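You operate a simulated robot arm through the tools that you are given. There is no shell and no other tool. Be economical: measure what you need, move in short steps, check, and stop when the job is done.

Carry out the task below with a simulated two-armed robot. There is one attempt and no reset: what you move stays moved.

## Task
Take the lid off the red-knob box and lay it down on the top of the white shaker. Fetch the red block from the top of the grey turntable and set it on the round blue pad. Take the glass tube from the front of the polishing bench and put it on top of the yellow block. Do these in any order. Set down upright: glass tube.

It is judged by the outcome, as a careful person would: the job done as asked, and still so three seconds after it is handed in. It fails if anything else is knocked over, pushed out of place, dropped, spilled or broken. Lids that push on must go on centred and level and be pressed home; caps that screw on are set level and turned clockwise until they are tight.

## Robot
Two 7-joint arms with two-finger parallel grippers on one trunk, on a base that drives. Base frame: it is fixed to the floor where the robot stands at the start and does not move with it; the origin is under the middle of the robot, x ahead of it, y to its left, z up. Lengths are in mm, angles in rad, forces in N, time in s.
The left shoulder is at the start at [50, 158, 1183], the right one opposite. With the tool pointing down near the work surface each hand reaches from about 100 to 640 mm from the robot's upright axis, wherever it stands, measured 20 degrees to its own side. Places, roughly: glass tube [-250, -5750, 750]; red block (4x4x4 cm) [1300, -3300, 1300]; yellow block (4x4x4 cm) [-100, -6100, 800]. Payload 3.91 kg a hand.
The tool frame of a hand sits at the grasp point between the pads (the TCP): z along the fingers, y along the line on which they close. The tips reach 30 mm beyond it. The gripper opens to 110 mm. The fingers are 20 mm wide and 10 mm thick; the gripper's body (48 by 112 mm) begins 55 mm behind the TCP.
Orientation is that of the tool frame in the base frame, as a unit quaternion [x, y, z, w]. With the fingers straight down and closing along the base's y, the tool's x points along the base's -x, its y along +y and its z along -z.

## Interface
- The arms move only by the tool jog_arm. It takes "left_moves", "right_moves" or both (then of equal length, played together; a hand with none holds still); each is a list of rows, each a list of 7 numbers: the shift along the tool's x, y, z in cm, then the turn, a rotation vector about the tool's x, y, z in rad, then the gripper command, from -1 (shut) to 1 (fully open), values between in proportion. In form: [[x, y, z, ax, ay, az, jaw], ...]. A call has 1 to 8 rows; each row shifts and turns the commanded pose from where the row before left it, along the tool's axes as they then stand. A row lasts 0.2 s, in which the tool goes at most 50 mm and 0.15 rad; a call with a longer step from one row to the next is refused whole, and so is a gripper value outside its range. Where a pose cannot be reached the arm comes as near as it can. A force on the tool above 40 N (or 10 N above the force at the start of the call, whichever is more), or a blocked arm, ends the call early, and 0.2 s more pass. Each finger travels about 153 mm/s and halts on what it meets, pressing with about 41 N; the grip force reading is that of the motor and also rises with nothing between the fingers. The clock runs only during rows and for 0.2 s after the last one: add rows that do not move to give the fingers time. The reply holds the time, the measured pose of the TCP, the force on the tool along the base axes, the opening and the grip force, in the units named above and with some noise, with the torque about the TCP (base axes, N m) and any sound that the robot's microphone picked up.
- Cameras (640 x 400 px; columns grow to the right, rows downward): "scene" is now at [131.2, -9.8, 1339.7]; the picture's right is [-0.07, -1.00, 0.00], its down [-0.40, 0.03, -0.91] and it looks along [0.91, -0.06, -0.40] (base axes); focal length 289 px, centre (320, 200). "left" rides on the left gripper at [72, -17, -103] in its tool frame; the picture's right is [0.23, 0.97, 0.00], its down [-0.76, 0.18, -0.62] and it looks along [-0.61, 0.14, 0.78] (tool axes); focal length 222 px, centre (320, 200). "right" rides on the right gripper at [73, 17, -103] in its tool frame; the picture's right is [-0.23, 0.97, 0.00], its down [-0.76, -0.18, -0.62] and it looks along [-0.61, -0.14, 0.78] (tool axes); focal length 222 px, centre (320, 200). There is no depth. A picture from a camera that has moved, and an enlarged one, comes with that camera's place and axes in the base frame and with its lens.
- snapshot(camera): a new picture of that camera. It takes no simulated time.
- lift_body(by): slides the trunk up (or, below 0, down) by that many mm; the arms and the scene camera ride with it, the base frame stays. It gives what a move gives, with no picture.
- drive_base(legs): drives the robot by 1 to 6 legs, each [ahead, turn to the left] in mm and rad, along the robot's own axes; the way and the turn of a leg run together, so that a leg with both is an arc; at most 1500 mm and 3.142 rad a leg. The arms and the cameras ride along, it lands a little off, and it stops where it bumps. It gives what a move gives.
- turn_head(pan, tilt): turns the head with the scene camera to pan (to the left, within 1.396 rad either way) and tilt (down, from -0.506 to 1.204), counted from straight ahead of the robot. It gives what a move gives.
- enlarge(camera, box): a new picture of the part [left, top, right, bottom] of that camera's present view, enlarged. It takes no simulated time.
- job_done(): hands the job in; it is judged then, once.

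Work in short steps. Places have to be worked out from the pictures, the camera data and where the tool is seen: move nearer, look again, correct. Check each grasp and each placing, and mend what went wrong. You have 165 turns and 118 pictures in all, those below and enlarged ones among them. Open the grippers and draw the arms clear of the work before you hand the job in, unless the task says otherwise; then end with one line.

The tools are called after "Request:" as name(argument=value, ...) on one line, values as JSON. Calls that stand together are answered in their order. jog_arm: Moves the arms, as the interface text tells. Its arguments: {"type":"object","properties":{"left_moves":{"type":"array","items":{"type":"array","items":{"type":"number"}}},"right_moves":{"type":"array","items":{"type":"array","items":{"type":"number"}}}},"required":[]} The other tools are called the same way: lift_body (by) slides the trunk up or down; drive_base (legs) drives the base; turn_head (pan, tilt) turns the head that bears the scene camera; snapshot (camera) takes a picture; enlarge (camera, box) takes an enlarged picture of a part of a camera's view; job_done () hands the job in.

At the start:

```text
clock: 0.0
left_eef_pos: [363.7, 174.1, 1166.7]
left_tcp_rot: [0.0, 1.0, 0.0, 0.001]
left_wrist_force: [-0.7, 0.4, 0.7]
left_ft_torque: [-0.02, 0.02, -0.03]
left_grip_width: 109.9
left_grip_force: 0.0
right_eef_pos: [308.1, -145.7, 1190.7]
right_tcp_rot: [0.0, 1.0, 0.001, -0.001]
right_wrist_force: [0.1, 0.0, 0.0]
right_ft_torque: [0.01, 0.0, -0.06]
right_grip_width: 109.8
right_grip_force: 0.0
trunk travel left (down, up): [-425.0, 57.0]
robot x, y, heading: [1.9, 4.1, 0.0]
head pan, tilt: [-0.072, 0.417]
```

scene: 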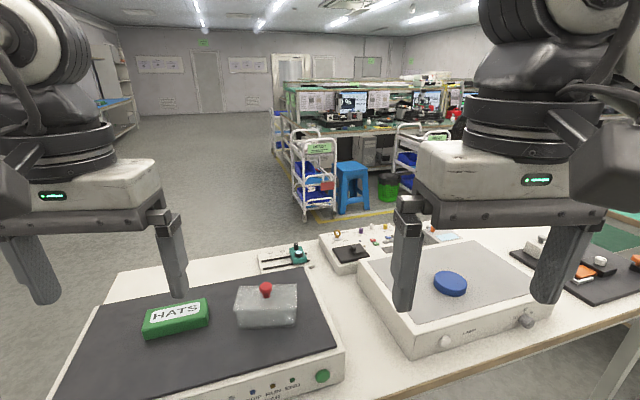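
right: 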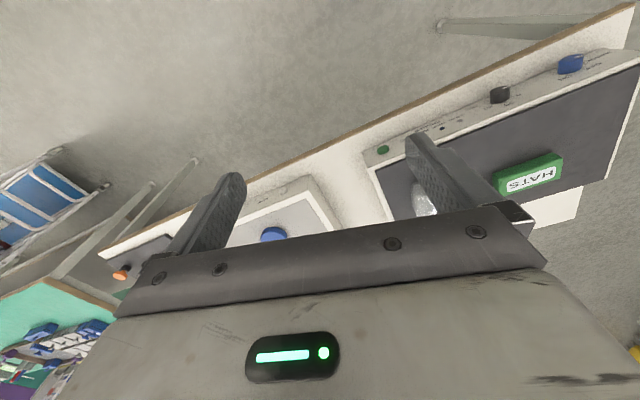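
left: 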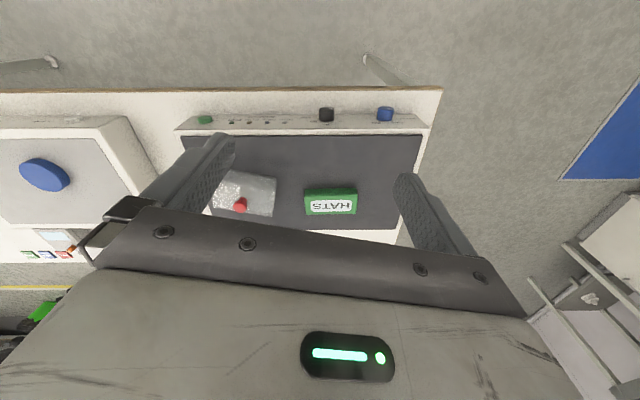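

The bench ahead holds the red-knob box and probably the white shaker with a blue disc. I look closer at these.

Request:
enlarge(camera="scene", box=[200, 220, 420, 360])

Request:
enlarge(camera="scene", box=[340, 210, 640, 390])

Request:
enlarge(camera="left", box=[180, 90, 440, 250])

```text
2.86 times, centred on (310, 290) of scene
camera zoom: at [131.2, -9.8, 1339.7], right [-0.07, -1.0, 0.0], down [-0.4, 0.03, -0.91], along [0.91, -0.06, -0.4], focal length 826 px, centre (349, -57)
```

zoom: 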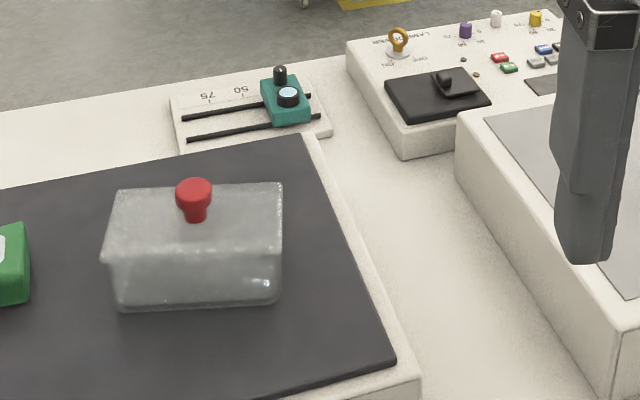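

```text
2.13 times, centred on (490, 300) of scene
camera zoom: at [131.2, -9.8, 1339.7], right [-0.07, -1.0, 0.0], down [-0.4, 0.03, -0.91], along [0.91, -0.06, -0.4], focal length 617 px, centre (-43, -13)
```

zoom: 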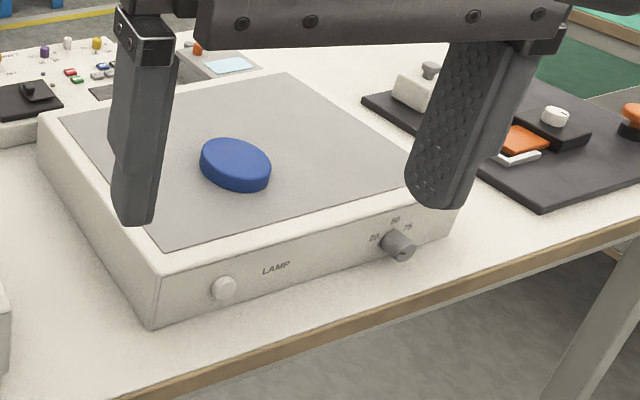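

```text
2.46 times, centred on (310, 170) of left
camera zoom: at [291.9, 156.6, 1269.5], right [-0.23, 0.97, 0.0], down [0.76, 0.18, 0.62], along [0.61, 0.14, -0.78], focal length 547 px, centre (345, 274)
```

zoom: 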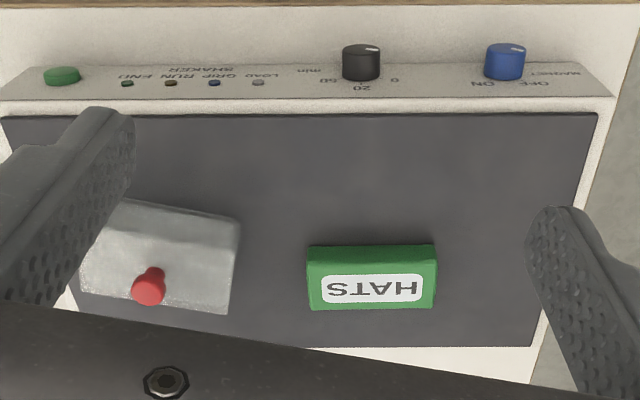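

The black-topped white device is labelled "SHAKER", and the other is "LAMP" with the round blue pad. Triangulating, the knob top is at about (598, 70, 943). I move the left hand above it and look again.

Request:
jog_arm(left_moves=[[-3.9, -1.73, 1.3, 0, 0, 0, 1], [-3.9, -1.73, 1.3, 0, 0, 0, 1], [-3.9, -1.73, 1.3, 0, 0, 0, 1], [-3.9, -1.73, 1.3, 0, 0, 0, 0.2], [-3.9, -1.73, 1.3, 0, 0, 0, 0], [-3.9, -1.73, 1.3, 0, 0, 0, 0], [0, 0, 0, 0, 0, 0, 0]])

Request:
snapshot(camera="left")

Request:
snapshot(camera="scene")

```text
clock: 1.6
left_eef_pos: [598.1, 69.8, 1090.8]
left_tcp_rot: [0.001, 1.0, 0.0, 0.002]
left_wrist_force: [-0.1, -0.7, 0.3]
left_ft_torque: [-0.02, -0.01, 0.02]
left_grip_width: 55.1
left_grip_force: 0.0
right_eef_pos: [307.8, -144.3, 1191.6]
right_tcp_rot: [0.0, 1.0, 0.0, 0.0]
right_wrist_force: [0.3, 0.2, 0.0]
right_ft_torque: [0.02, 0.01, 0.02]
right_grip_width: 110.0
right_grip_force: 0.0
trunk travel left (down, up): [-425.0, 57.0]
robot x, y, heading: [1.8, -1.3, -0.001]
head pan, tilt: [-0.072, 0.417]
```

```text
111 pictures are left
camera left: at [526.3, 53.1, 1192.2], right [-0.23, 0.97, 0.0], down [0.76, 0.18, 0.63], along [0.61, 0.14, -0.78], focal length 222 px, centre (320, 200)
```

left: 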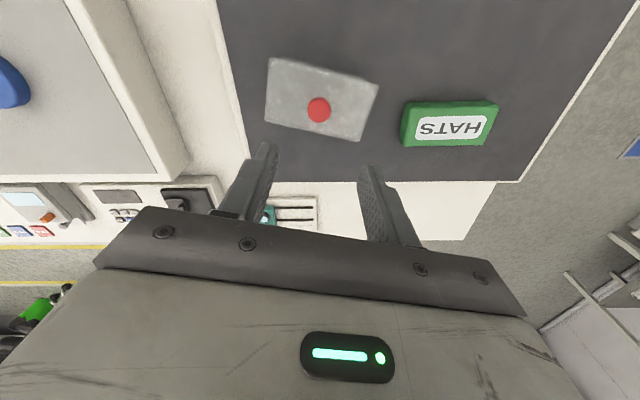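

```text
110 pictures are left
camera scene: at [131.1, -9.0, 1339.8], right [-0.07, -1.0, 0.0], down [-0.4, 0.03, -0.91], along [0.91, -0.06, -0.4], focal length 289 px, centre (320, 200)
```

scene: 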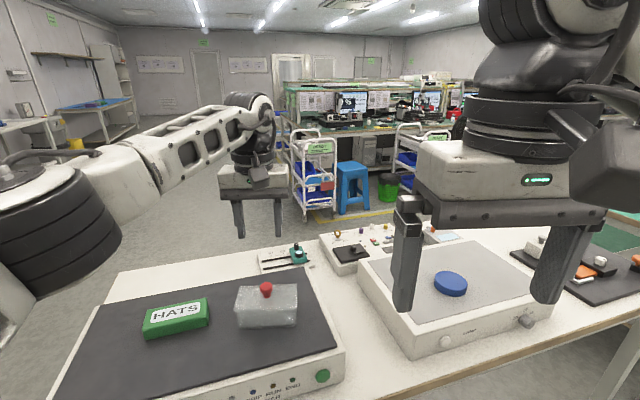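

Knob confirmed at about (599, 69); the lid spans x 566–634 and y 8–129, aligned with the base axes. I descend to TCP z≈957 with the fingers straddling the knob.

Request:
jog_arm(left_moves=[[0, 0, 4.5, 0, 0, 0, 0], [0, 0, 4.5, 0, 0, 0, 0], [0, 0, 4.4, 0, 0, 0, 0], [0, 0, 0, 0, 0, 0, 0]])

Request:
enlarge(camera="scene", box=[200, 200, 360, 300])

Request:
enlarge(camera="left", box=[200, 60, 440, 210])

```text
clock: 2.6
left_eef_pos: [598.2, 68.6, 954.0]
left_tcp_rot: [0.0, 1.0, 0.0, 0.001]
left_wrist_force: [0.1, -1.1, 0.8]
left_ft_torque: [0.01, 0.02, 0.0]
left_grip_width: 54.9
left_grip_force: 0.0
right_eef_pos: [307.9, -145.1, 1191.8]
right_tcp_rot: [0.0, 1.0, 0.001, -0.001]
right_wrist_force: [-0.2, -0.5, 0.1]
right_ft_torque: [0.01, -0.01, -0.01]
right_grip_width: 110.0
right_grip_force: 0.0
trunk travel left (down, up): [-425.0, 57.0]
robot x, y, heading: [2.1, -3.2, -0.0]
head pan, tilt: [-0.072, 0.417]
```

```text
4.00 times, centred on (280, 250) of scene
camera zoom: at [131.0, -9.8, 1339.8], right [-0.07, -1.0, 0.0], down [-0.4, 0.03, -0.91], along [0.91, -0.06, -0.4], focal length 1157 px, centre (480, 0)
```

zoom: 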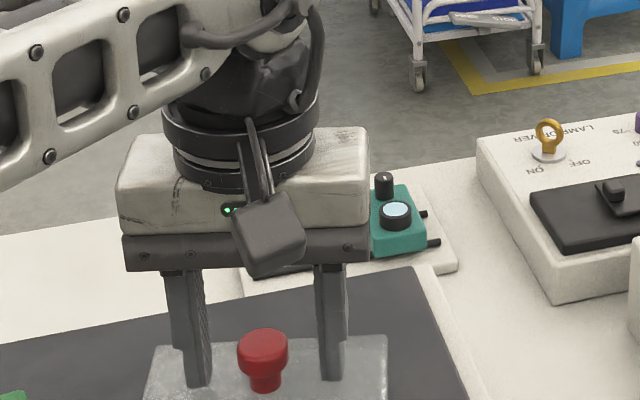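

```text
2.67 times, centred on (320, 135) of left
camera zoom: at [525.9, 51.1, 1057.3], right [-0.23, 0.97, 0.0], down [0.76, 0.18, 0.62], along [0.61, 0.14, -0.78], focal length 592 px, centre (320, 373)
```

zoom: 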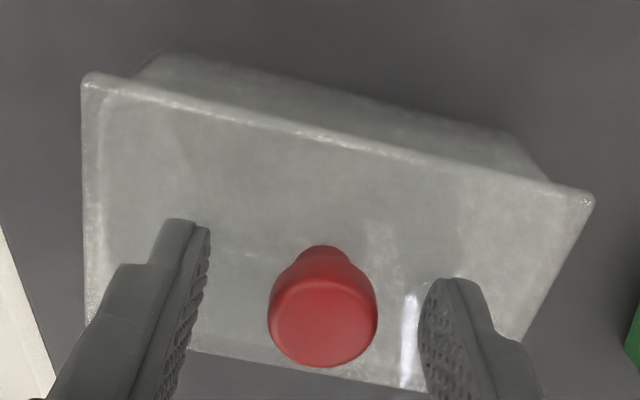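

Fingers straddle the knob, centred. I close on it.

Request:
jog_arm(left_moves=[[0, 0, 0.3, 0, 0, 0, 0], [0, 0, 0, 0, 0, 0, -0.6], [0, 0, 0, 0, 0, 0, -1], [0, 0, 0, 0, 0, 0, -1], [0, 0, 0, 0, 0, 0, -1]])

Request:
enlarge(camera="left", box=[200, 60, 440, 210])

```text
clock: 3.8
left_eef_pos: [598.4, 69.5, 951.3]
left_tcp_rot: [0.0, 1.0, 0.0, 0.002]
left_wrist_force: [1.2, 0.7, 0.0]
left_ft_torque: [-0.02, -0.07, 0.02]
left_grip_width: 24.0
left_grip_force: 41.4
right_eef_pos: [308.5, -145.6, 1191.3]
right_tcp_rot: [0.001, 1.0, 0.001, -0.001]
right_wrist_force: [0.0, 0.6, 0.0]
right_ft_torque: [0.0, -0.01, 0.0]
right_grip_width: 109.8
right_grip_force: 0.0
trunk travel left (down, up): [-425.0, 57.0]
robot x, y, heading: [-2.3, -0.0, 0.005]
head pan, tilt: [-0.072, 0.417]
```

```text
2.67 times, centred on (320, 135) of left
camera zoom: at [525.9, 51.7, 1054.6], right [-0.23, 0.97, 0.0], down [0.76, 0.18, 0.62], along [0.61, 0.14, -0.78], focal length 592 px, centre (320, 373)
```

zoom: 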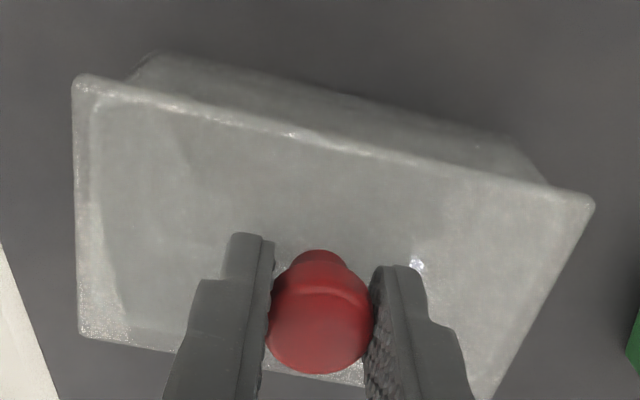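

Grip holds at 24 mm. I lift the lid slowly and look.

Request:
jog_arm(left_moves=[[0, 0, -0.5, 0, 0, 0, -1], [0, 0, -1, 0, 0, 0, -1], [0, 0, -2, 0, 0, 0, -1], [0, 0, -3, 0, 0, 0, -1], [0, 0, -3, 0, 0, 0, -1], [0, 0, 0, 0, 0, 0, -1]])

Request:
enlarge(camera="scene", box=[60, 180, 380, 380])

Request:
snapshot(camera="left")

```text
clock: 5.2
left_eef_pos: [599.8, 71.0, 1046.8]
left_tcp_rot: [0.0, 1.0, 0.001, 0.001]
left_wrist_force: [0.3, -0.4, 0.3]
left_ft_torque: [0.01, -0.01, 0.02]
left_grip_width: 0.0
left_grip_force: 38.0
right_eef_pos: [308.4, -145.8, 1191.1]
right_tcp_rot: [0.0, 1.0, 0.001, -0.001]
right_wrist_force: [-0.1, 0.6, 0.1]
right_ft_torque: [0.0, 0.01, -0.02]
right_grip_width: 110.0
right_grip_force: 0.1
trunk travel left (down, up): [-425.0, 57.0]
robot x, y, heading: [1.1, -0.0, -0.001]
head pan, tilt: [-0.072, 0.417]
```

```text
2.00 times, centred on (220, 280) of scene
camera zoom: at [131.3, -9.7, 1339.7], right [-0.07, -1.0, 0.0], down [-0.4, 0.03, -0.91], along [0.91, -0.06, -0.41], focal length 578 px, centre (520, 40)
```

zoom: 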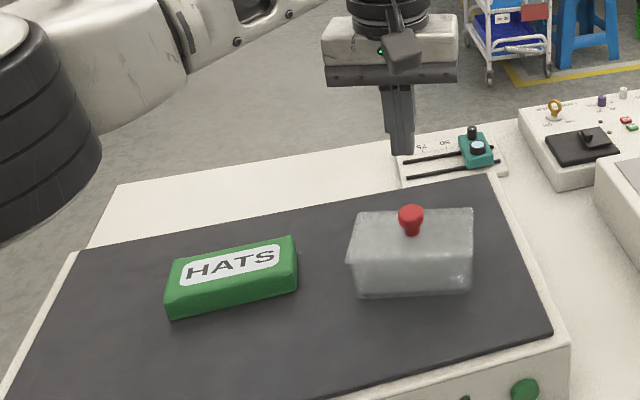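

```text
105 pictures are left
camera left: at [526.5, 53.6, 1149.3], right [-0.23, 0.97, 0.0], down [0.76, 0.18, 0.62], along [0.61, 0.14, -0.78], focal length 222 px, centre (320, 200)
```

left: 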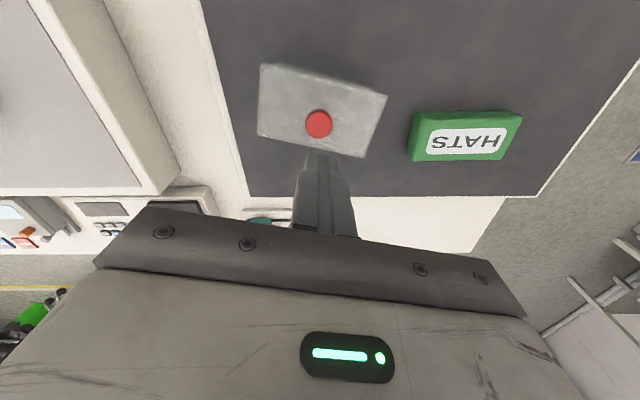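

The fingers slipped off the top of the knob; the box has not moved. I go back and grip lower, near the stem, checking for contact.

Request:
jog_arm(left_moves=[[0, 0, 0, 0, 0, 0, 0], [0, 0, 0, 0, 0, 0, 0], [0.1, 0, 4.5, 0, 0, 0, 0], [0, 0, 4.3, 0, 0, 0, 0], [0, 0, 1, 0, 0, 0, 0], [0, 0, 0.3, 0, 0, 0, 0], [0, 0, 0, 0, 0, 0, 0]])

Request:
enlarge(camera="scene", box=[220, 240, 340, 315])

```text
clock: 6.8
left_eef_pos: [597.8, 70.2, 948.8]
left_tcp_rot: [0.0, 1.0, 0.0, 0.004]
left_wrist_force: [1.0, 0.9, 17.7]
left_ft_torque: [0.07, 0.01, -0.01]
left_grip_width: 54.8
left_grip_force: 0.0
right_eef_pos: [307.8, -147.1, 1190.9]
right_tcp_rot: [0.0, 1.0, 0.001, -0.001]
right_wrist_force: [-0.1, -1.3, 0.0]
right_ft_torque: [0.0, 0.0, 0.01]
right_grip_width: 110.2
right_grip_force: 0.0
trunk travel left (down, up): [-425.0, 57.0]
robot x, y, heading: [-1.8, -1.6, 0.0]
head pan, tilt: [-0.072, 0.417]
```

```text
5.33 times, centred on (280, 278) of scene
camera zoom: at [129.5, -9.8, 1340.2], right [-0.07, -1.0, 0.0], down [-0.4, 0.03, -0.92], along [0.91, -0.06, -0.4], focal length 1543 px, centre (533, -213)
```

zoom: 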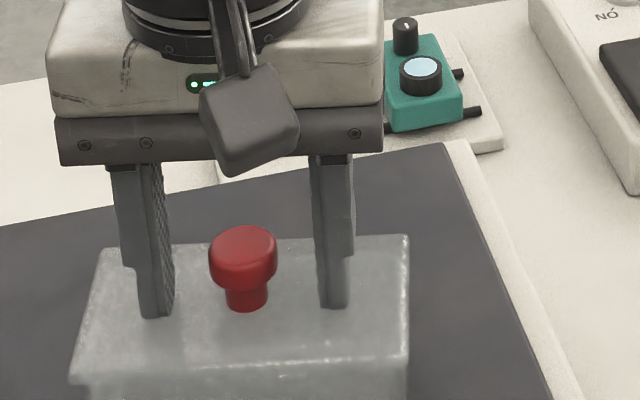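

The tips touch the lid (top at about z 919). I close here and lift in millimetre steps to read the pull force.

Request:
jog_arm(left_moves=[[0, 0, -0.1, 0, 0, 0, 0], [0, 0, 0, 0, 0, 0, -1], [0, 0, 0, 0, 0, 0, -1], [0, 0, 0, 0, 0, 0, -1], [0, 0, -0.2, 0, 0, 0, -1], [0, 0, -0.1, 0, 0, 0, -1], [0, 0, 0, 0, 0, 0, -1]])

Request:
enlarge(camera="scene", box=[220, 240, 340, 315])

```text
clock: 8.4
left_eef_pos: [596.1, 70.5, 949.0]
left_tcp_rot: [-0.001, 1.0, 0.001, 0.0]
left_wrist_force: [0.2, -1.5, 4.1]
left_ft_torque: [-0.23, -0.16, -0.09]
left_grip_width: 24.4
left_grip_force: 41.3
right_eef_pos: [308.4, -144.7, 1190.9]
right_tcp_rot: [0.0, 1.0, 0.002, 0.0]
right_wrist_force: [-0.1, -0.4, 0.0]
right_ft_torque: [0.0, 0.0, 0.02]
right_grip_width: 110.1
right_grip_force: 0.1
trunk travel left (down, up): [-425.0, 57.0]
robot x, y, heading: [2.5, -0.9, -0.002]
head pan, tilt: [-0.072, 0.417]
```

```text
5.33 times, centred on (280, 278) of scene
camera zoom: at [130.6, -10.0, 1339.7], right [-0.07, -1.0, 0.0], down [-0.4, 0.03, -0.91], along [0.91, -0.06, -0.4], focal length 1543 px, centre (533, -213)
```

zoom: 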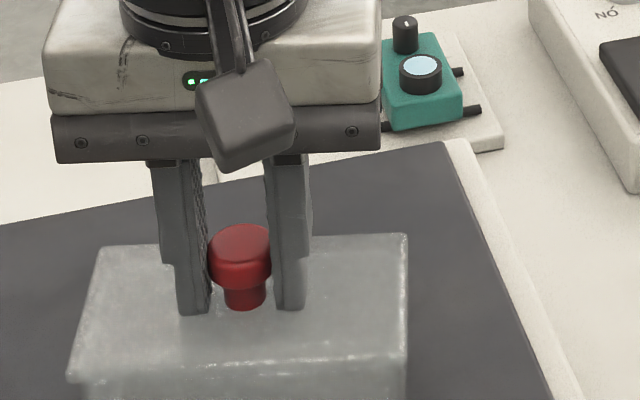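

Request:
jog_arm(left_moves=[[0, 0, -0.1, 0, 0, 0, -1], [0, 0, -0.1, 0, 0, 0, -1], [0, 0, -0.1, 0, 0, 0, -1]])

Request:
jog_arm(left_moves=[[0, 0, -0.1, 0, 0, 0, -1], [0, 0, -0.1, 0, 0, 0, -1], [0, 0, -0.1, 0, 0, 0, -1]])

Request:
enlarge(camera="scene", box=[220, 240, 340, 315])

```text
clock: 9.2
left_eef_pos: [597.2, 71.5, 953.1]
left_tcp_rot: [0.0, 1.0, 0.0, 0.001]
left_wrist_force: [-0.9, 0.5, -0.2]
left_ft_torque: [0.01, -0.01, -0.02]
left_grip_width: 24.5
left_grip_force: 41.3
right_eef_pos: [308.9, -144.7, 1191.1]
right_tcp_rot: [0.0, 1.0, 0.001, -0.001]
right_wrist_force: [0.7, 0.2, -0.3]
right_ft_torque: [-0.01, 0.01, -0.01]
right_grip_width: 109.9
right_grip_force: 0.2
trunk travel left (down, up): [-425.0, 57.0]
robot x, y, heading: [-1.2, 1.2, 0.004]
head pan, tilt: [-0.072, 0.417]
heard: snap
```

```text
clock: 10.0
left_eef_pos: [597.3, 70.6, 955.6]
left_tcp_rot: [0.0, 1.0, 0.0, 0.001]
left_wrist_force: [0.8, -0.7, -1.6]
left_ft_torque: [-0.06, 0.0, 0.02]
left_grip_width: 24.2
left_grip_force: 41.2
right_eef_pos: [309.1, -145.7, 1191.8]
right_tcp_rot: [0.0, 1.0, 0.001, 0.0]
right_wrist_force: [1.1, -0.1, -0.8]
right_ft_torque: [-0.02, 0.0, 0.01]
right_grip_width: 109.9
right_grip_force: 0.1
trunk travel left (down, up): [-425.0, 57.0]
robot x, y, heading: [1.1, -2.4, -0.003]
head pan, tilt: [-0.072, 0.417]
```

```text
5.33 times, centred on (280, 278) of scene
camera zoom: at [131.2, -9.8, 1339.7], right [-0.07, -1.0, 0.0], down [-0.4, 0.03, -0.91], along [0.91, -0.06, -0.4], focal length 1543 px, centre (533, -213)
```

zoom: 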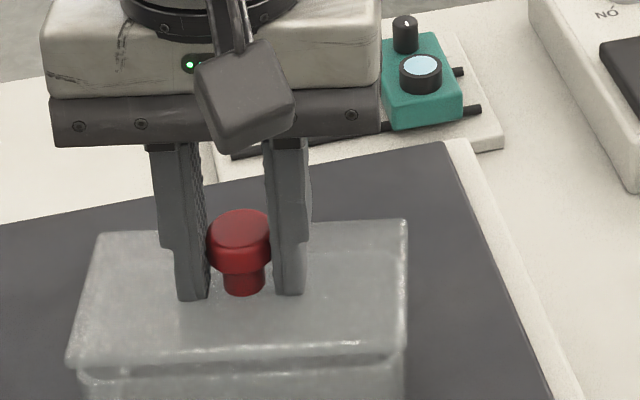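

The lid snapped loose and is rising with the grip. I lift it clear gently.

Request:
jog_arm(left_moves=[[0, 0, -0.5, 0, 0, 0, -1], [0, 0, -1, 0, 0, 0, -1], [0, 0, -1.5, 0, 0, 0, -1], [0, 0, -1.5, 0, 0, 0, -1], [0, 0, -1.5, 0, 0, 0, -1], [0, 0, 0, 0, 0, 0, -1]])

Request:
enlarge(camera="scene", box=[60, 180, 380, 380])

```text
clock: 11.4
left_eef_pos: [596.5, 70.5, 1017.6]
left_tcp_rot: [0.0, 1.0, 0.0, 0.001]
left_wrist_force: [-0.3, 0.2, 0.4]
left_ft_torque: [-0.02, -0.02, 0.0]
left_grip_width: 24.5
left_grip_force: 41.4
right_eef_pos: [308.8, -146.0, 1191.5]
right_tcp_rot: [0.0, 1.0, 0.001, -0.002]
right_wrist_force: [-0.3, 0.6, -0.6]
right_ft_torque: [-0.01, 0.02, 0.04]
right_grip_width: 110.2
right_grip_force: 0.0
trunk travel left (down, up): [-425.0, 57.0]
robot x, y, heading: [1.8, -1.9, 0.004]
head pan, tilt: [-0.072, 0.417]
```

```text
2.00 times, centred on (220, 280) of scene
camera zoom: at [131.3, -9.7, 1339.7], right [-0.07, -1.0, 0.0], down [-0.4, 0.03, -0.91], along [0.91, -0.06, -0.4], focal length 578 px, centre (520, 40)
```

zoom: 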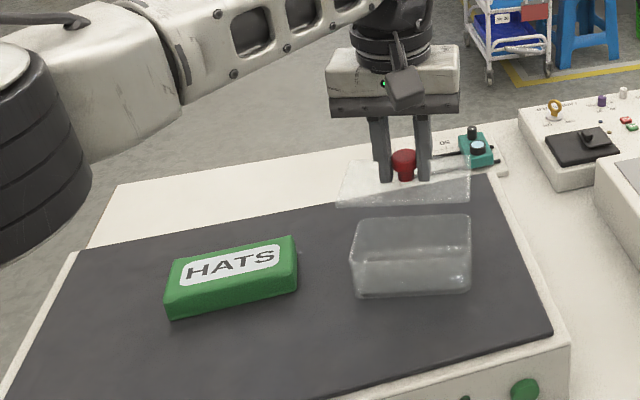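

Lid is free. I move it over the empty front area of the shaker (about (513, 180)) and turn it parallel with the shaker edge.

Request:
jog_arm(left_moves=[[2.78, 3.67, 0, 0, 0, 0, -1], [2.78, 3.67, 0, 0, 0, 0, -1], [2.78, 3.67, 0, 0, 0, 0, -1], [0, 0, 1, 0, 0, -0.11, -1], [0, 0, 1, 0, 0, -0.11, -1], [0, 0, 1, 0, 0, 0, -1], [0, 0, 0, 0, 0, 0, -1]])

Request:
enlarge(camera="scene", box=[60, 200, 380, 400])

Request:
snapshot(camera="left")

```text
clock: 13.0
left_eef_pos: [513.9, 182.9, 986.1]
left_tcp_rot: [-0.111, 0.994, 0.001, 0.001]
left_wrist_force: [0.1, 0.1, -0.1]
left_ft_torque: [-0.01, 0.03, -0.04]
left_grip_width: 24.4
left_grip_force: 41.0
right_eef_pos: [310.3, -145.7, 1190.8]
right_tcp_rot: [0.001, 1.0, 0.001, -0.001]
right_wrist_force: [0.0, 0.1, -0.4]
right_ft_torque: [0.03, 0.0, -0.02]
right_grip_width: 109.9
right_grip_force: 0.1
trunk travel left (down, up): [-425.0, 57.0]
robot x, y, heading: [0.3, -2.1, -0.004]
head pan, tilt: [-0.072, 0.417]
```

```text
2.00 times, centred on (220, 300) of scene
camera zoom: at [131.2, -9.7, 1339.7], right [-0.07, -1.0, 0.0], down [-0.4, 0.03, -0.91], along [0.91, -0.06, -0.4], focal length 578 px, centre (520, 0)
```

zoom: 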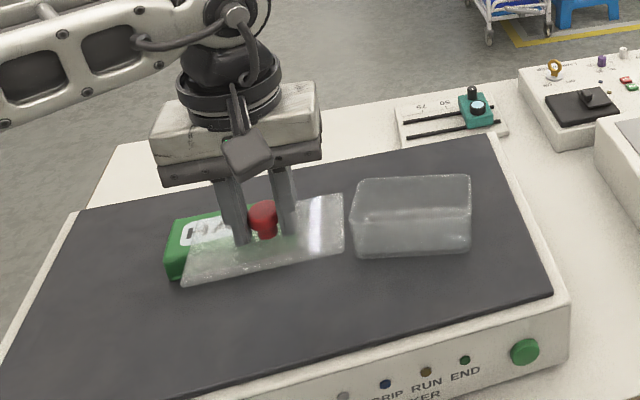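

```text
99 pictures are left
camera left: at [447.4, 147.7, 1088.4], right [-0.44, 0.9, 0.0], down [0.7, 0.34, 0.62], along [0.56, 0.27, -0.78], focal length 222 px, centre (320, 200)
```

left: 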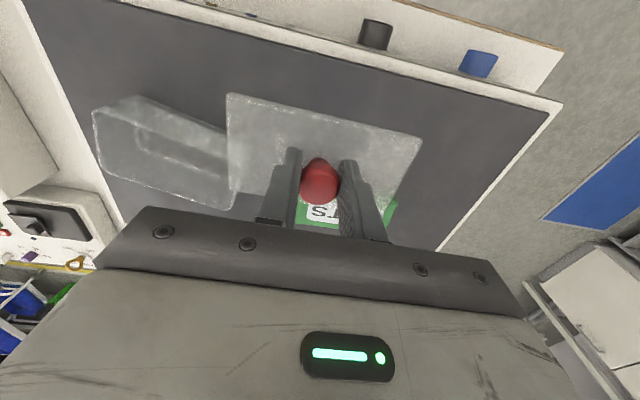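

Placement looks clear. I lower, stopping above the surface, and check.

Request:
jog_arm(left_moves=[[0.4, 0, 2, 0, 0, 0, -1], [0, 0, 2, 0, 0, 0, -1], [0, 0, 1.5, 0, 0, 0, -1], [0, 0, 0, 0, 0, 0, -1]])

Request:
enlarge(camera="scene", box=[100, 250, 340, 400])

```text
clock: 14.0
left_eef_pos: [510.4, 179.7, 929.4]
left_tcp_rot: [-0.109, 0.994, 0.0, 0.0]
left_wrist_force: [0.1, -0.5, -0.2]
left_ft_torque: [0.02, 0.0, 0.04]
left_grip_width: 24.4
left_grip_force: 40.4
right_eef_pos: [309.3, -145.5, 1191.5]
right_tcp_rot: [0.001, 1.0, 0.0, -0.001]
right_wrist_force: [0.4, 0.3, 0.2]
right_ft_torque: [-0.03, 0.0, 0.06]
right_grip_width: 110.2
right_grip_force: 0.1
trunk travel left (down, up): [-425.0, 57.0]
robot x, y, heading: [-0.1, 1.4, 0.0]
head pan, tilt: [-0.072, 0.417]
```

```text
2.67 times, centred on (220, 325) of scene
camera zoom: at [131.2, -9.8, 1339.7], right [-0.07, -1.0, 0.0], down [-0.4, 0.03, -0.91], along [0.91, -0.06, -0.4], focal length 771 px, centre (587, -133)
```

zoom: 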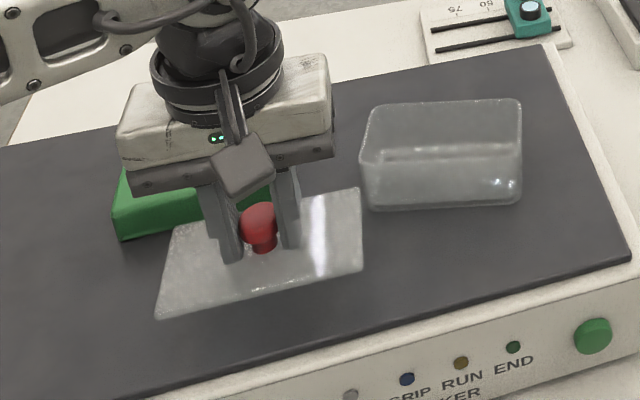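

Request:
jog_arm(left_moves=[[0, 0, 1, 0, 0, 0, -1], [0, 0, 0.6, 0, 0, 0, -1], [0, 0, 0.3, 0, 0, 0, -1], [0, 0, 0, 0, 0, 0, -1]])

Request:
jog_arm(left_moves=[[0, 0, 0.2, 0, 0, 0, -1], [0, 0, 0.2, 0, 0, 0, -1], [0, 0, 0, 0, 0, 0, -1]])

Request:
enlarge(camera="scene", box=[100, 250, 340, 400])

```text
clock: 15.0
left_eef_pos: [510.8, 179.4, 912.6]
left_tcp_rot: [-0.11, 0.994, 0.0, 0.001]
left_wrist_force: [0.2, 0.2, 0.7]
left_ft_torque: [-0.03, 0.0, 0.02]
left_grip_width: 24.5
left_grip_force: 40.8
right_eef_pos: [307.8, -146.2, 1191.5]
right_tcp_rot: [0.0, 1.0, 0.001, 0.0]
right_wrist_force: [-0.4, -0.2, 0.1]
right_ft_torque: [-0.04, -0.01, 0.04]
right_grip_width: 109.9
right_grip_force: 0.0
trunk travel left (down, up): [-425.0, 57.0]
robot x, y, heading: [-1.8, -1.3, 0.0]
head pan, tilt: [-0.072, 0.417]
```

```text
clock: 15.8
left_eef_pos: [510.2, 179.8, 908.3]
left_tcp_rot: [-0.11, 0.994, -0.001, 0.001]
left_wrist_force: [-0.4, 0.1, 0.3]
left_ft_torque: [0.05, -0.02, -0.01]
left_grip_width: 24.5
left_grip_force: 40.6
right_eef_pos: [307.8, -146.1, 1191.4]
right_tcp_rot: [-0.001, 1.0, 0.001, -0.001]
right_wrist_force: [0.1, 0.0, 0.5]
right_ft_torque: [0.02, 0.03, 0.06]
right_grip_width: 110.0
right_grip_force: 0.0
trunk travel left (down, up): [-425.0, 57.0]
robot x, y, heading: [0.1, 0.6, -0.004]
head pan, tilt: [-0.072, 0.417]
```

```text
2.67 times, centred on (220, 325) of scene
camera zoom: at [131.2, -9.7, 1339.7], right [-0.07, -1.0, 0.0], down [-0.4, 0.03, -0.91], along [0.91, -0.06, -0.4], focal length 771 px, centre (587, -133)
```

zoom: 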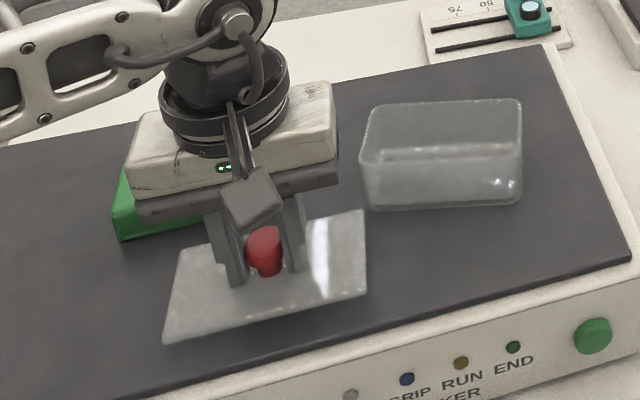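

Request:
jog_arm(left_moves=[[0, 0, 0.2, 0, 0, 0, -1], [0, 0, 0.2, 0, 0, 0, -1], [0, 0, 0, 0, 0, 0, -1]])

Request:
jog_arm(left_moves=[[0, 0, 0.2, 0, 0, 0, -1], [0, 0, 0.1, 0, 0, 0, -1], [0, 0, 0, 0, 0, 0, -1]])

Request:
enlarge(camera="scene", box=[100, 250, 340, 400])

```text
clock: 16.6
left_eef_pos: [510.0, 178.8, 903.7]
left_tcp_rot: [-0.11, 0.994, 0.001, 0.001]
left_wrist_force: [-0.4, 0.2, 0.7]
left_ft_torque: [0.0, 0.01, 0.02]
left_grip_width: 24.3
left_grip_force: 41.1
right_eef_pos: [308.6, -146.2, 1190.6]
right_tcp_rot: [0.0, 1.0, 0.0, 0.0]
right_wrist_force: [-0.1, 0.3, 0.6]
right_ft_torque: [0.05, -0.02, -0.02]
right_grip_width: 110.1
right_grip_force: 0.0
trunk travel left (down, up): [-425.0, 57.0]
robot x, y, heading: [-1.8, 0.3, 0.003]
head pan, tilt: [-0.072, 0.417]
```

```text
clock: 17.4
left_eef_pos: [509.8, 180.4, 900.0]
left_tcp_rot: [-0.11, 0.994, 0.0, 0.001]
left_wrist_force: [0.0, 0.3, -0.3]
left_ft_torque: [-0.01, 0.01, 0.01]
left_grip_width: 24.1
left_grip_force: 41.0
right_eef_pos: [307.9, -145.8, 1190.5]
right_tcp_rot: [0.0, 1.0, 0.001, -0.001]
right_wrist_force: [-0.2, -0.4, -1.8]
right_ft_torque: [0.0, 0.01, 0.01]
right_grip_width: 109.9
right_grip_force: 0.0
trunk travel left (down, up): [-425.0, 57.0]
robot x, y, heading: [1.6, 1.4, 0.002]
head pan, tilt: [-0.072, 0.417]
```

```text
2.67 times, centred on (220, 325) of scene
camera zoom: at [131.2, -9.7, 1339.7], right [-0.07, -1.0, 0.0], down [-0.4, 0.03, -0.91], along [0.91, -0.06, -0.4], focal length 771 px, centre (587, -133)
```

zoom: 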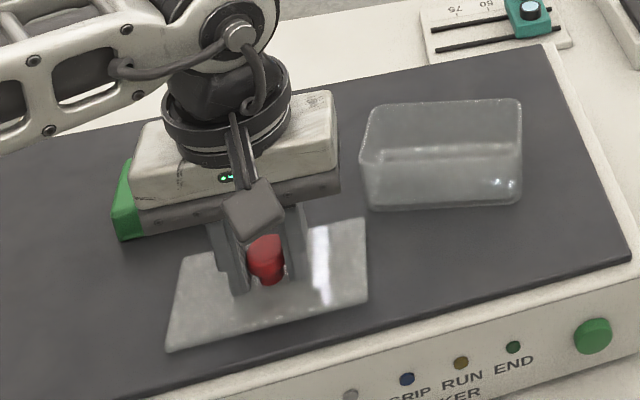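

Request:
jog_arm(left_moves=[[0, 0, 0.2, 0, 0, 0, -1], [0, 0, 0.2, 0, 0, 0, -1], [0, 0, 0, 0, 0, 0, -1]])

Request:
jog_arm(left_moves=[[0, 0, 0.2, 0, 0, 0, -1], [0, 0, 0.1, 0, 0, 0, -1], [0, 0, 0, 0, 0, 0, -1]])

Request:
jog_arm(left_moves=[[0, 0, 0.2, 0, 0, 0, -1], [0, 0, 0.1, 0, 0, 0, -1], [0, 0, 0, 0, 0, 0, -1]])

```text
clock: 18.2
left_eef_pos: [511.4, 178.9, 899.0]
left_tcp_rot: [-0.11, 0.994, 0.0, 0.003]
left_wrist_force: [-0.9, 2.0, 11.7]
left_ft_torque: [0.17, 0.24, 0.02]
left_grip_width: 24.2
left_grip_force: 41.2
right_eef_pos: [308.3, -145.6, 1190.6]
right_tcp_rot: [0.0, 1.0, 0.0, 0.0]
right_wrist_force: [0.4, 0.4, -0.2]
right_ft_torque: [0.0, -0.02, 0.02]
right_grip_width: 110.2
right_grip_force: 0.0
trunk travel left (down, up): [-425.0, 57.0]
robot x, y, heading: [0.3, -1.4, 0.0]
head pan, tilt: [-0.072, 0.417]
```

```text
clock: 19.0
left_eef_pos: [509.7, 180.4, 898.4]
left_tcp_rot: [-0.111, 0.994, -0.001, 0.005]
left_wrist_force: [-2.6, 6.9, 33.3]
left_ft_torque: [0.26, 0.62, 0.05]
left_grip_width: 24.4
left_grip_force: 41.2
right_eef_pos: [305.4, -146.8, 1192.6]
right_tcp_rot: [0.001, 1.0, 0.001, 0.001]
right_wrist_force: [0.2, -0.4, -0.6]
right_ft_torque: [-0.01, -0.04, -0.01]
right_grip_width: 109.9
right_grip_force: 0.1
trunk travel left (down, up): [-425.0, 57.0]
robot x, y, heading: [-0.0, 3.1, 0.0]
head pan, tilt: [-0.072, 0.417]
```

```text
clock: 19.6
left_eef_pos: [511.7, 178.1, 899.3]
left_tcp_rot: [-0.11, 0.994, -0.003, 0.006]
left_wrist_force: [-4.8, 0.9, 16.7]
left_ft_torque: [0.34, 0.6, 0.0]
left_grip_width: 24.6
left_grip_force: 41.1
right_eef_pos: [307.3, -145.8, 1190.4]
right_tcp_rot: [0.0, 1.0, 0.001, 0.0]
right_wrist_force: [0.0, 0.5, 0.2]
right_ft_torque: [-0.03, 0.03, 0.01]
right_grip_width: 109.9
right_grip_force: 0.2
trunk travel left (down, up): [-425.0, 57.0]
robot x, y, heading: [0.4, 0.8, -0.01]
head pan, tilt: [-0.072, 0.417]
stopped in row 3 (left hand): the force on the tool passed its limit at 45 N (the readings are from after the stop); the commanded pose is now the measured one
```

The lid rests on the surface (z ≈ 899). I ease up a millimetre, open, and retreat upward.

Request:
jog_arm(left_moves=[[0, 0, -0.05, 0, 0, 0, -1], [0, 0, 0, 0, 0, 0, -0.45], [0, 0, 0, 0, 0, 0, -0.2], [0, 0, 0, 0, 0, 0, 0], [0, 0, -2, 0, 0, 0, 0], [0, 0, -4.5, 0, 0, 0, 0], [0, 0, -4.5, 0, 0, 0, 0], [0, 0, -4.5, 0, 0, 0, 0]])

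Request:
enlarge(camera="scene", box=[40, 200, 360, 400])

```text
clock: 21.4
left_eef_pos: [511.2, 180.0, 1053.6]
left_tcp_rot: [-0.11, 0.994, -0.001, 0.006]
left_wrist_force: [0.2, 0.2, 0.0]
left_ft_torque: [-0.01, 0.01, -0.01]
left_grip_width: 54.9
left_grip_force: 0.1
right_eef_pos: [308.4, -146.6, 1190.7]
right_tcp_rot: [0.0, 1.0, 0.001, 0.0]
right_wrist_force: [-0.5, 0.6, -0.4]
right_ft_torque: [-0.02, -0.01, -0.01]
right_grip_width: 110.0
right_grip_force: 0.0
trunk travel left (down, up): [-425.0, 57.0]
robot x, y, heading: [0.8, -2.3, -0.001]
head pan, tilt: [-0.072, 0.417]
```

```text
2.00 times, centred on (200, 300) of scene
camera zoom: at [130.9, -9.9, 1339.7], right [-0.07, -1.0, 0.0], down [-0.4, 0.03, -0.91], along [0.91, -0.06, -0.4], focal length 578 px, centre (560, 0)
```

zoom: 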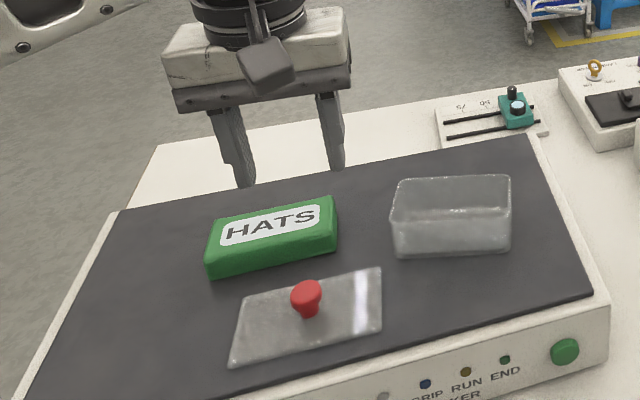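

Lid lies flat, clear of everything, and the box is undisturbed. I fold the left arm back to its starting pose and look around from here for the route.

Request:
jog_arm(left_moves=[[0, 0, -4, 0, 0, 0.11, 0], [0, 0, -4, 0, 0, 0.11, 0], [4.3, 0, -2, 0, 0, 0, 0], [4.3, 0, -1, 0, 0, 0, 0], [4.3, 0, 0, 0, 0, 0, 0], [4, 0, 0, 0, 0, 0, 0]])

Request:
turn_head(pan=-1.2, tilt=0.2)

Request:
snapshot(camera="scene")

```text
clock: 22.8
left_eef_pos: [342.6, 179.7, 1161.1]
left_tcp_rot: [-0.001, 1.0, -0.001, 0.005]
left_wrist_force: [-0.1, -0.1, 0.8]
left_ft_torque: [-0.02, -0.01, 0.01]
left_grip_width: 54.8
left_grip_force: 0.1
right_eef_pos: [308.1, -145.9, 1191.0]
right_tcp_rot: [0.0, 1.0, 0.001, 0.0]
right_wrist_force: [-0.8, 0.1, -1.0]
right_ft_torque: [0.01, -0.01, 0.0]
right_grip_width: 109.9
right_grip_force: 0.0
trunk travel left (down, up): [-425.0, 57.0]
robot x, y, heading: [-2.3, -2.1, -0.001]
head pan, tilt: [-0.072, 0.417]
```

```text
clock: 24.2
left_eef_pos: [343.2, 180.2, 1159.1]
left_tcp_rot: [-0.001, 1.0, -0.001, 0.005]
left_wrist_force: [0.5, -0.4, 1.3]
left_ft_torque: [-0.02, -0.02, 0.03]
left_grip_width: 55.1
left_grip_force: 0.1
right_eef_pos: [308.8, -146.2, 1190.6]
right_tcp_rot: [-0.001, 1.0, 0.001, -0.001]
right_wrist_force: [0.9, -1.4, -0.3]
right_ft_torque: [0.04, -0.03, -0.01]
right_grip_width: 110.0
right_grip_force: 0.1
trunk travel left (down, up): [-425.0, 57.0]
robot x, y, heading: [-4.0, -1.5, 0.001]
head pan, tilt: [-1.201, 0.201]
```

```text
94 pictures are left
camera scene: at [72.8, -90.0, 1359.8], right [-0.93, -0.36, 0.0], down [-0.07, 0.19, -0.98], along [0.36, -0.91, -0.2], focal length 289 px, centre (320, 200)
```

scene: 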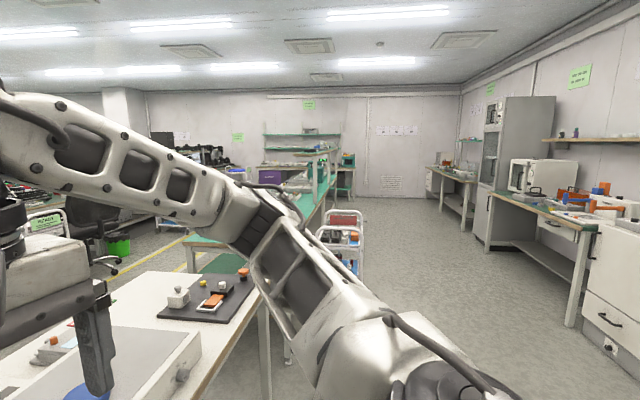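

Request:
enlarge(camera="scene", box=[260, 110, 380, 185])

Request:
enlarge(camera="scene", box=[400, 130, 520, 205])

```text
5.33 times, centred on (320, 148) of scene
camera zoom: at [72.8, -90.0, 1359.8], right [-0.93, -0.36, 0.0], down [-0.07, 0.19, -0.98], along [0.36, -0.91, -0.2], focal length 1543 px, centre (320, 480)
```

zoom: 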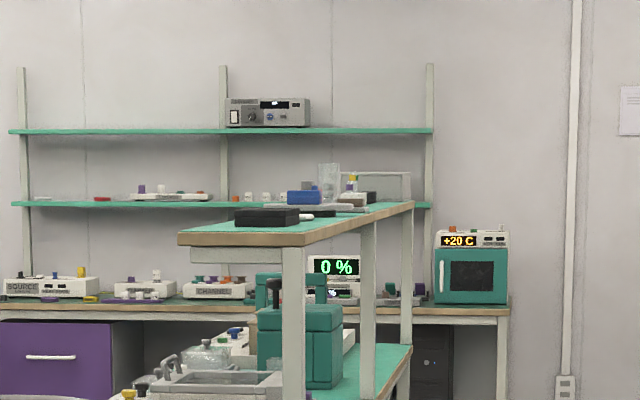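

```text
5.33 times, centred on (460, 168) of scene
camera zoom: at [72.8, -90.0, 1359.8], right [-0.93, -0.36, 0.0], down [-0.07, 0.19, -0.98], along [0.36, -0.91, -0.2], focal length 1543 px, centre (-427, 373)
```

zoom: 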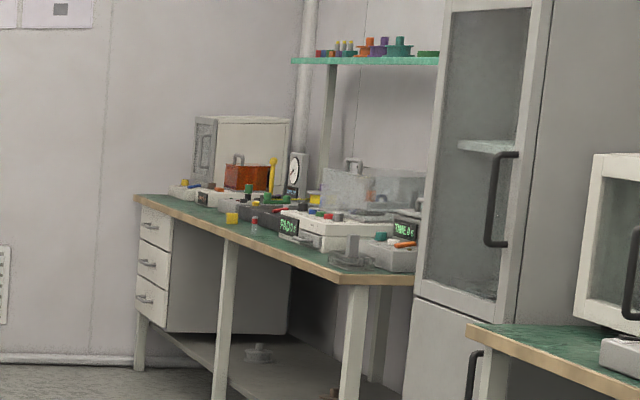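

The red block's turntable is on the green shelf over the central assembly bench; the polishing bench is at the far end of the aisle. I back off a little, turn right and drive down the aisle, then look.

Request:
drive_base(legs=[[-150, 0], [0, -1.57], [1300, 0]])

Request:
turn_head(pan=0.4, tilt=0.25)

Request:
snapshot(camera="scene")

```text
clock: 35.6
left_eef_pos: [54.1, -1661.4, 1159.6]
left_tcp_rot: [0.699, 0.715, -0.004, 0.003]
left_wrist_force: [0.2, -0.2, 0.8]
left_ft_torque: [-0.01, 0.03, 0.02]
left_grip_width: 54.9
left_grip_force: 0.1
right_eef_pos: [-272.0, -1633.5, 1191.9]
right_tcp_rot: [0.699, 0.715, 0.002, 0.0]
right_wrist_force: [0.8, 0.0, -0.4]
right_ft_torque: [0.02, 0.05, 0.0]
right_grip_width: 110.2
right_grip_force: 0.1
trunk travel left (down, up): [-425.0, 57.0]
robot x, y, heading: [-133.5, -1320.5, -1.549]
head pan, tilt: [-1.201, 0.201]
```

```text
clock: 37.2
left_eef_pos: [54.7, -1661.7, 1160.2]
left_tcp_rot: [0.699, 0.715, -0.005, 0.003]
left_wrist_force: [-0.3, -0.1, -0.1]
left_ft_torque: [-0.03, -0.02, 0.0]
left_grip_width: 55.0
left_grip_force: 0.2
right_eef_pos: [-271.4, -1634.6, 1190.4]
right_tcp_rot: [0.699, 0.715, 0.001, 0.0]
right_wrist_force: [-0.9, -0.1, 0.1]
right_ft_torque: [-0.01, 0.01, 0.01]
right_grip_width: 110.1
right_grip_force: 0.1
trunk travel left (down, up): [-425.0, 57.0]
robot x, y, heading: [-134.8, -1319.4, -1.55]
head pan, tilt: [0.4, 0.25]
```

```text
91 pictures are left
camera scene: at [-94.6, -1450.6, 1355.3], right [-0.91, -0.41, 0.0], down [-0.1, 0.23, -0.97], along [0.4, -0.88, -0.25], focal length 289 px, centre (320, 200)
```

scene: 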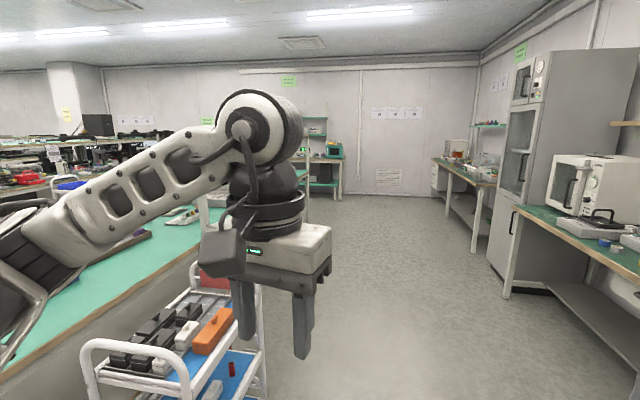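

Request:
turn_head(pan=1.0, tilt=0.2)

Request:
snapshot(camera="scene")

```text
clock: 38.2
left_eef_pos: [55.0, -1661.6, 1162.2]
left_tcp_rot: [0.699, 0.715, -0.005, 0.004]
left_wrist_force: [-0.4, -0.5, 0.0]
left_ft_torque: [-0.02, -0.05, 0.0]
left_grip_width: 54.7
left_grip_force: 0.1
right_eef_pos: [-271.7, -1632.8, 1190.1]
right_tcp_rot: [0.699, 0.715, 0.001, 0.0]
right_wrist_force: [0.2, 0.8, 0.0]
right_ft_torque: [-0.02, 0.01, 0.01]
right_grip_width: 109.9
right_grip_force: 0.0
trunk travel left (down, up): [-425.0, 57.0]
robot x, y, heading: [-130.1, -1320.8, -1.55]
head pan, tilt: [1.0, 0.201]
```

```text
90 pictures are left
camera scene: at [-53.3, -1414.0, 1359.8], right [-0.52, -0.85, 0.0], down [-0.17, 0.1, -0.98], along [0.84, -0.51, -0.2], focal length 289 px, centre (320, 200)
```

scene: 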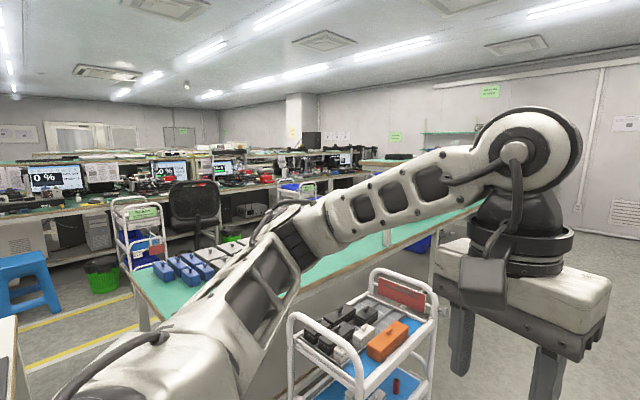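

The left arm hides the shelf. I drive further down the aisle, keeping to the lane clear of the carts, then turn to face the shelf.

Request:
drive_base(legs=[[1000, 0], [900, 0], [0, 1.5]])

Request:
turn_head(pan=0, tilt=0.25)

Request:
snapshot(camera="scene")

```text
clock: 51.6
left_eef_pos: [253.9, -3078.6, 1160.8]
left_tcp_rot: [0.012, 1.0, -0.002, 0.005]
left_wrist_force: [0.0, 1.5, -0.9]
left_ft_torque: [-0.01, -0.01, -0.01]
left_grip_width: 55.0
left_grip_force: 0.1
right_eef_pos: [209.8, -3402.2, 1191.4]
right_tcp_rot: [0.014, 1.0, 0.002, -0.001]
right_wrist_force: [-0.3, 0.1, 0.1]
right_ft_torque: [0.01, 0.0, 0.0]
right_grip_width: 109.9
right_grip_force: 0.0
trunk travel left (down, up): [-425.0, 57.0]
robot x, y, heading: [-94.7, -3253.5, -0.027]
head pan, tilt: [1.0, 0.201]
```

```text
clock: 52.9
left_eef_pos: [253.8, -3079.9, 1159.4]
left_tcp_rot: [0.012, 1.0, -0.002, 0.005]
left_wrist_force: [0.4, -0.3, -0.9]
left_ft_torque: [0.03, 0.0, 0.02]
left_grip_width: 55.1
left_grip_force: 0.0
right_eef_pos: [211.1, -3403.2, 1192.4]
right_tcp_rot: [0.014, 1.0, 0.001, -0.001]
right_wrist_force: [-0.4, 0.0, 0.8]
right_ft_torque: [-0.01, 0.01, -0.04]
right_grip_width: 110.1
right_grip_force: 0.1
trunk travel left (down, up): [-425.0, 57.0]
robot x, y, heading: [-93.1, -3251.6, -0.028]
head pan, tilt: [0.0, 0.25]
```

```text
89 pictures are left
camera scene: at [37.9, -3255.6, 1355.3], right [-0.03, -1.0, 0.0], down [-0.25, 0.01, -0.97], along [0.97, -0.02, -0.25], focal length 289 px, centre (320, 200)
```

scene: 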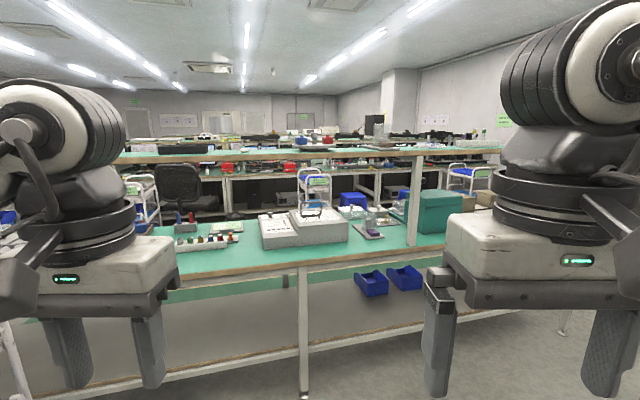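

Request:
enlarge(camera="scene", box=[200, 110, 520, 260])

Request:
enlarge(camera="scene", box=[280, 110, 420, 180])

```text
2.00 times, centred on (360, 185) of scene
camera zoom: at [37.9, -3255.6, 1355.3], right [-0.03, -1.0, 0.0], down [-0.25, 0.01, -0.97], along [0.97, -0.02, -0.25], focal length 578 px, centre (240, 230)
```

zoom: 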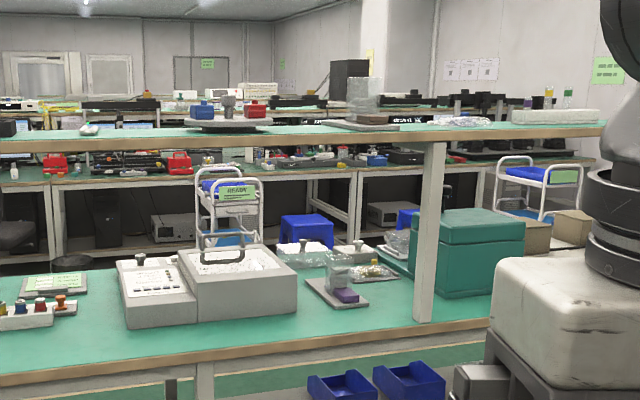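

```text
4.57 times, centred on (350, 145) of scene
camera zoom: at [37.9, -3255.6, 1355.3], right [-0.03, -1.0, 0.0], down [-0.25, 0.01, -0.97], along [0.97, -0.02, -0.25], focal length 1322 px, centre (183, 451)
```

zoom: 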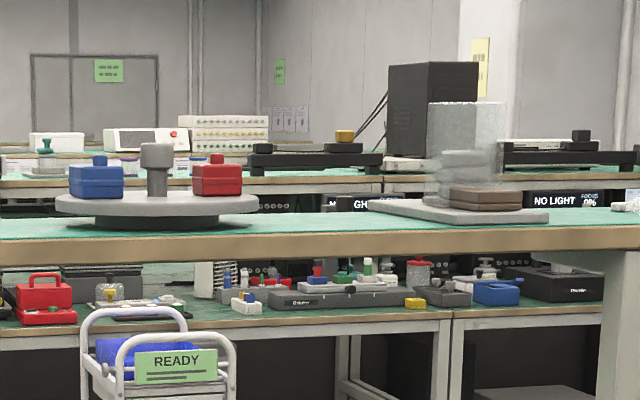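

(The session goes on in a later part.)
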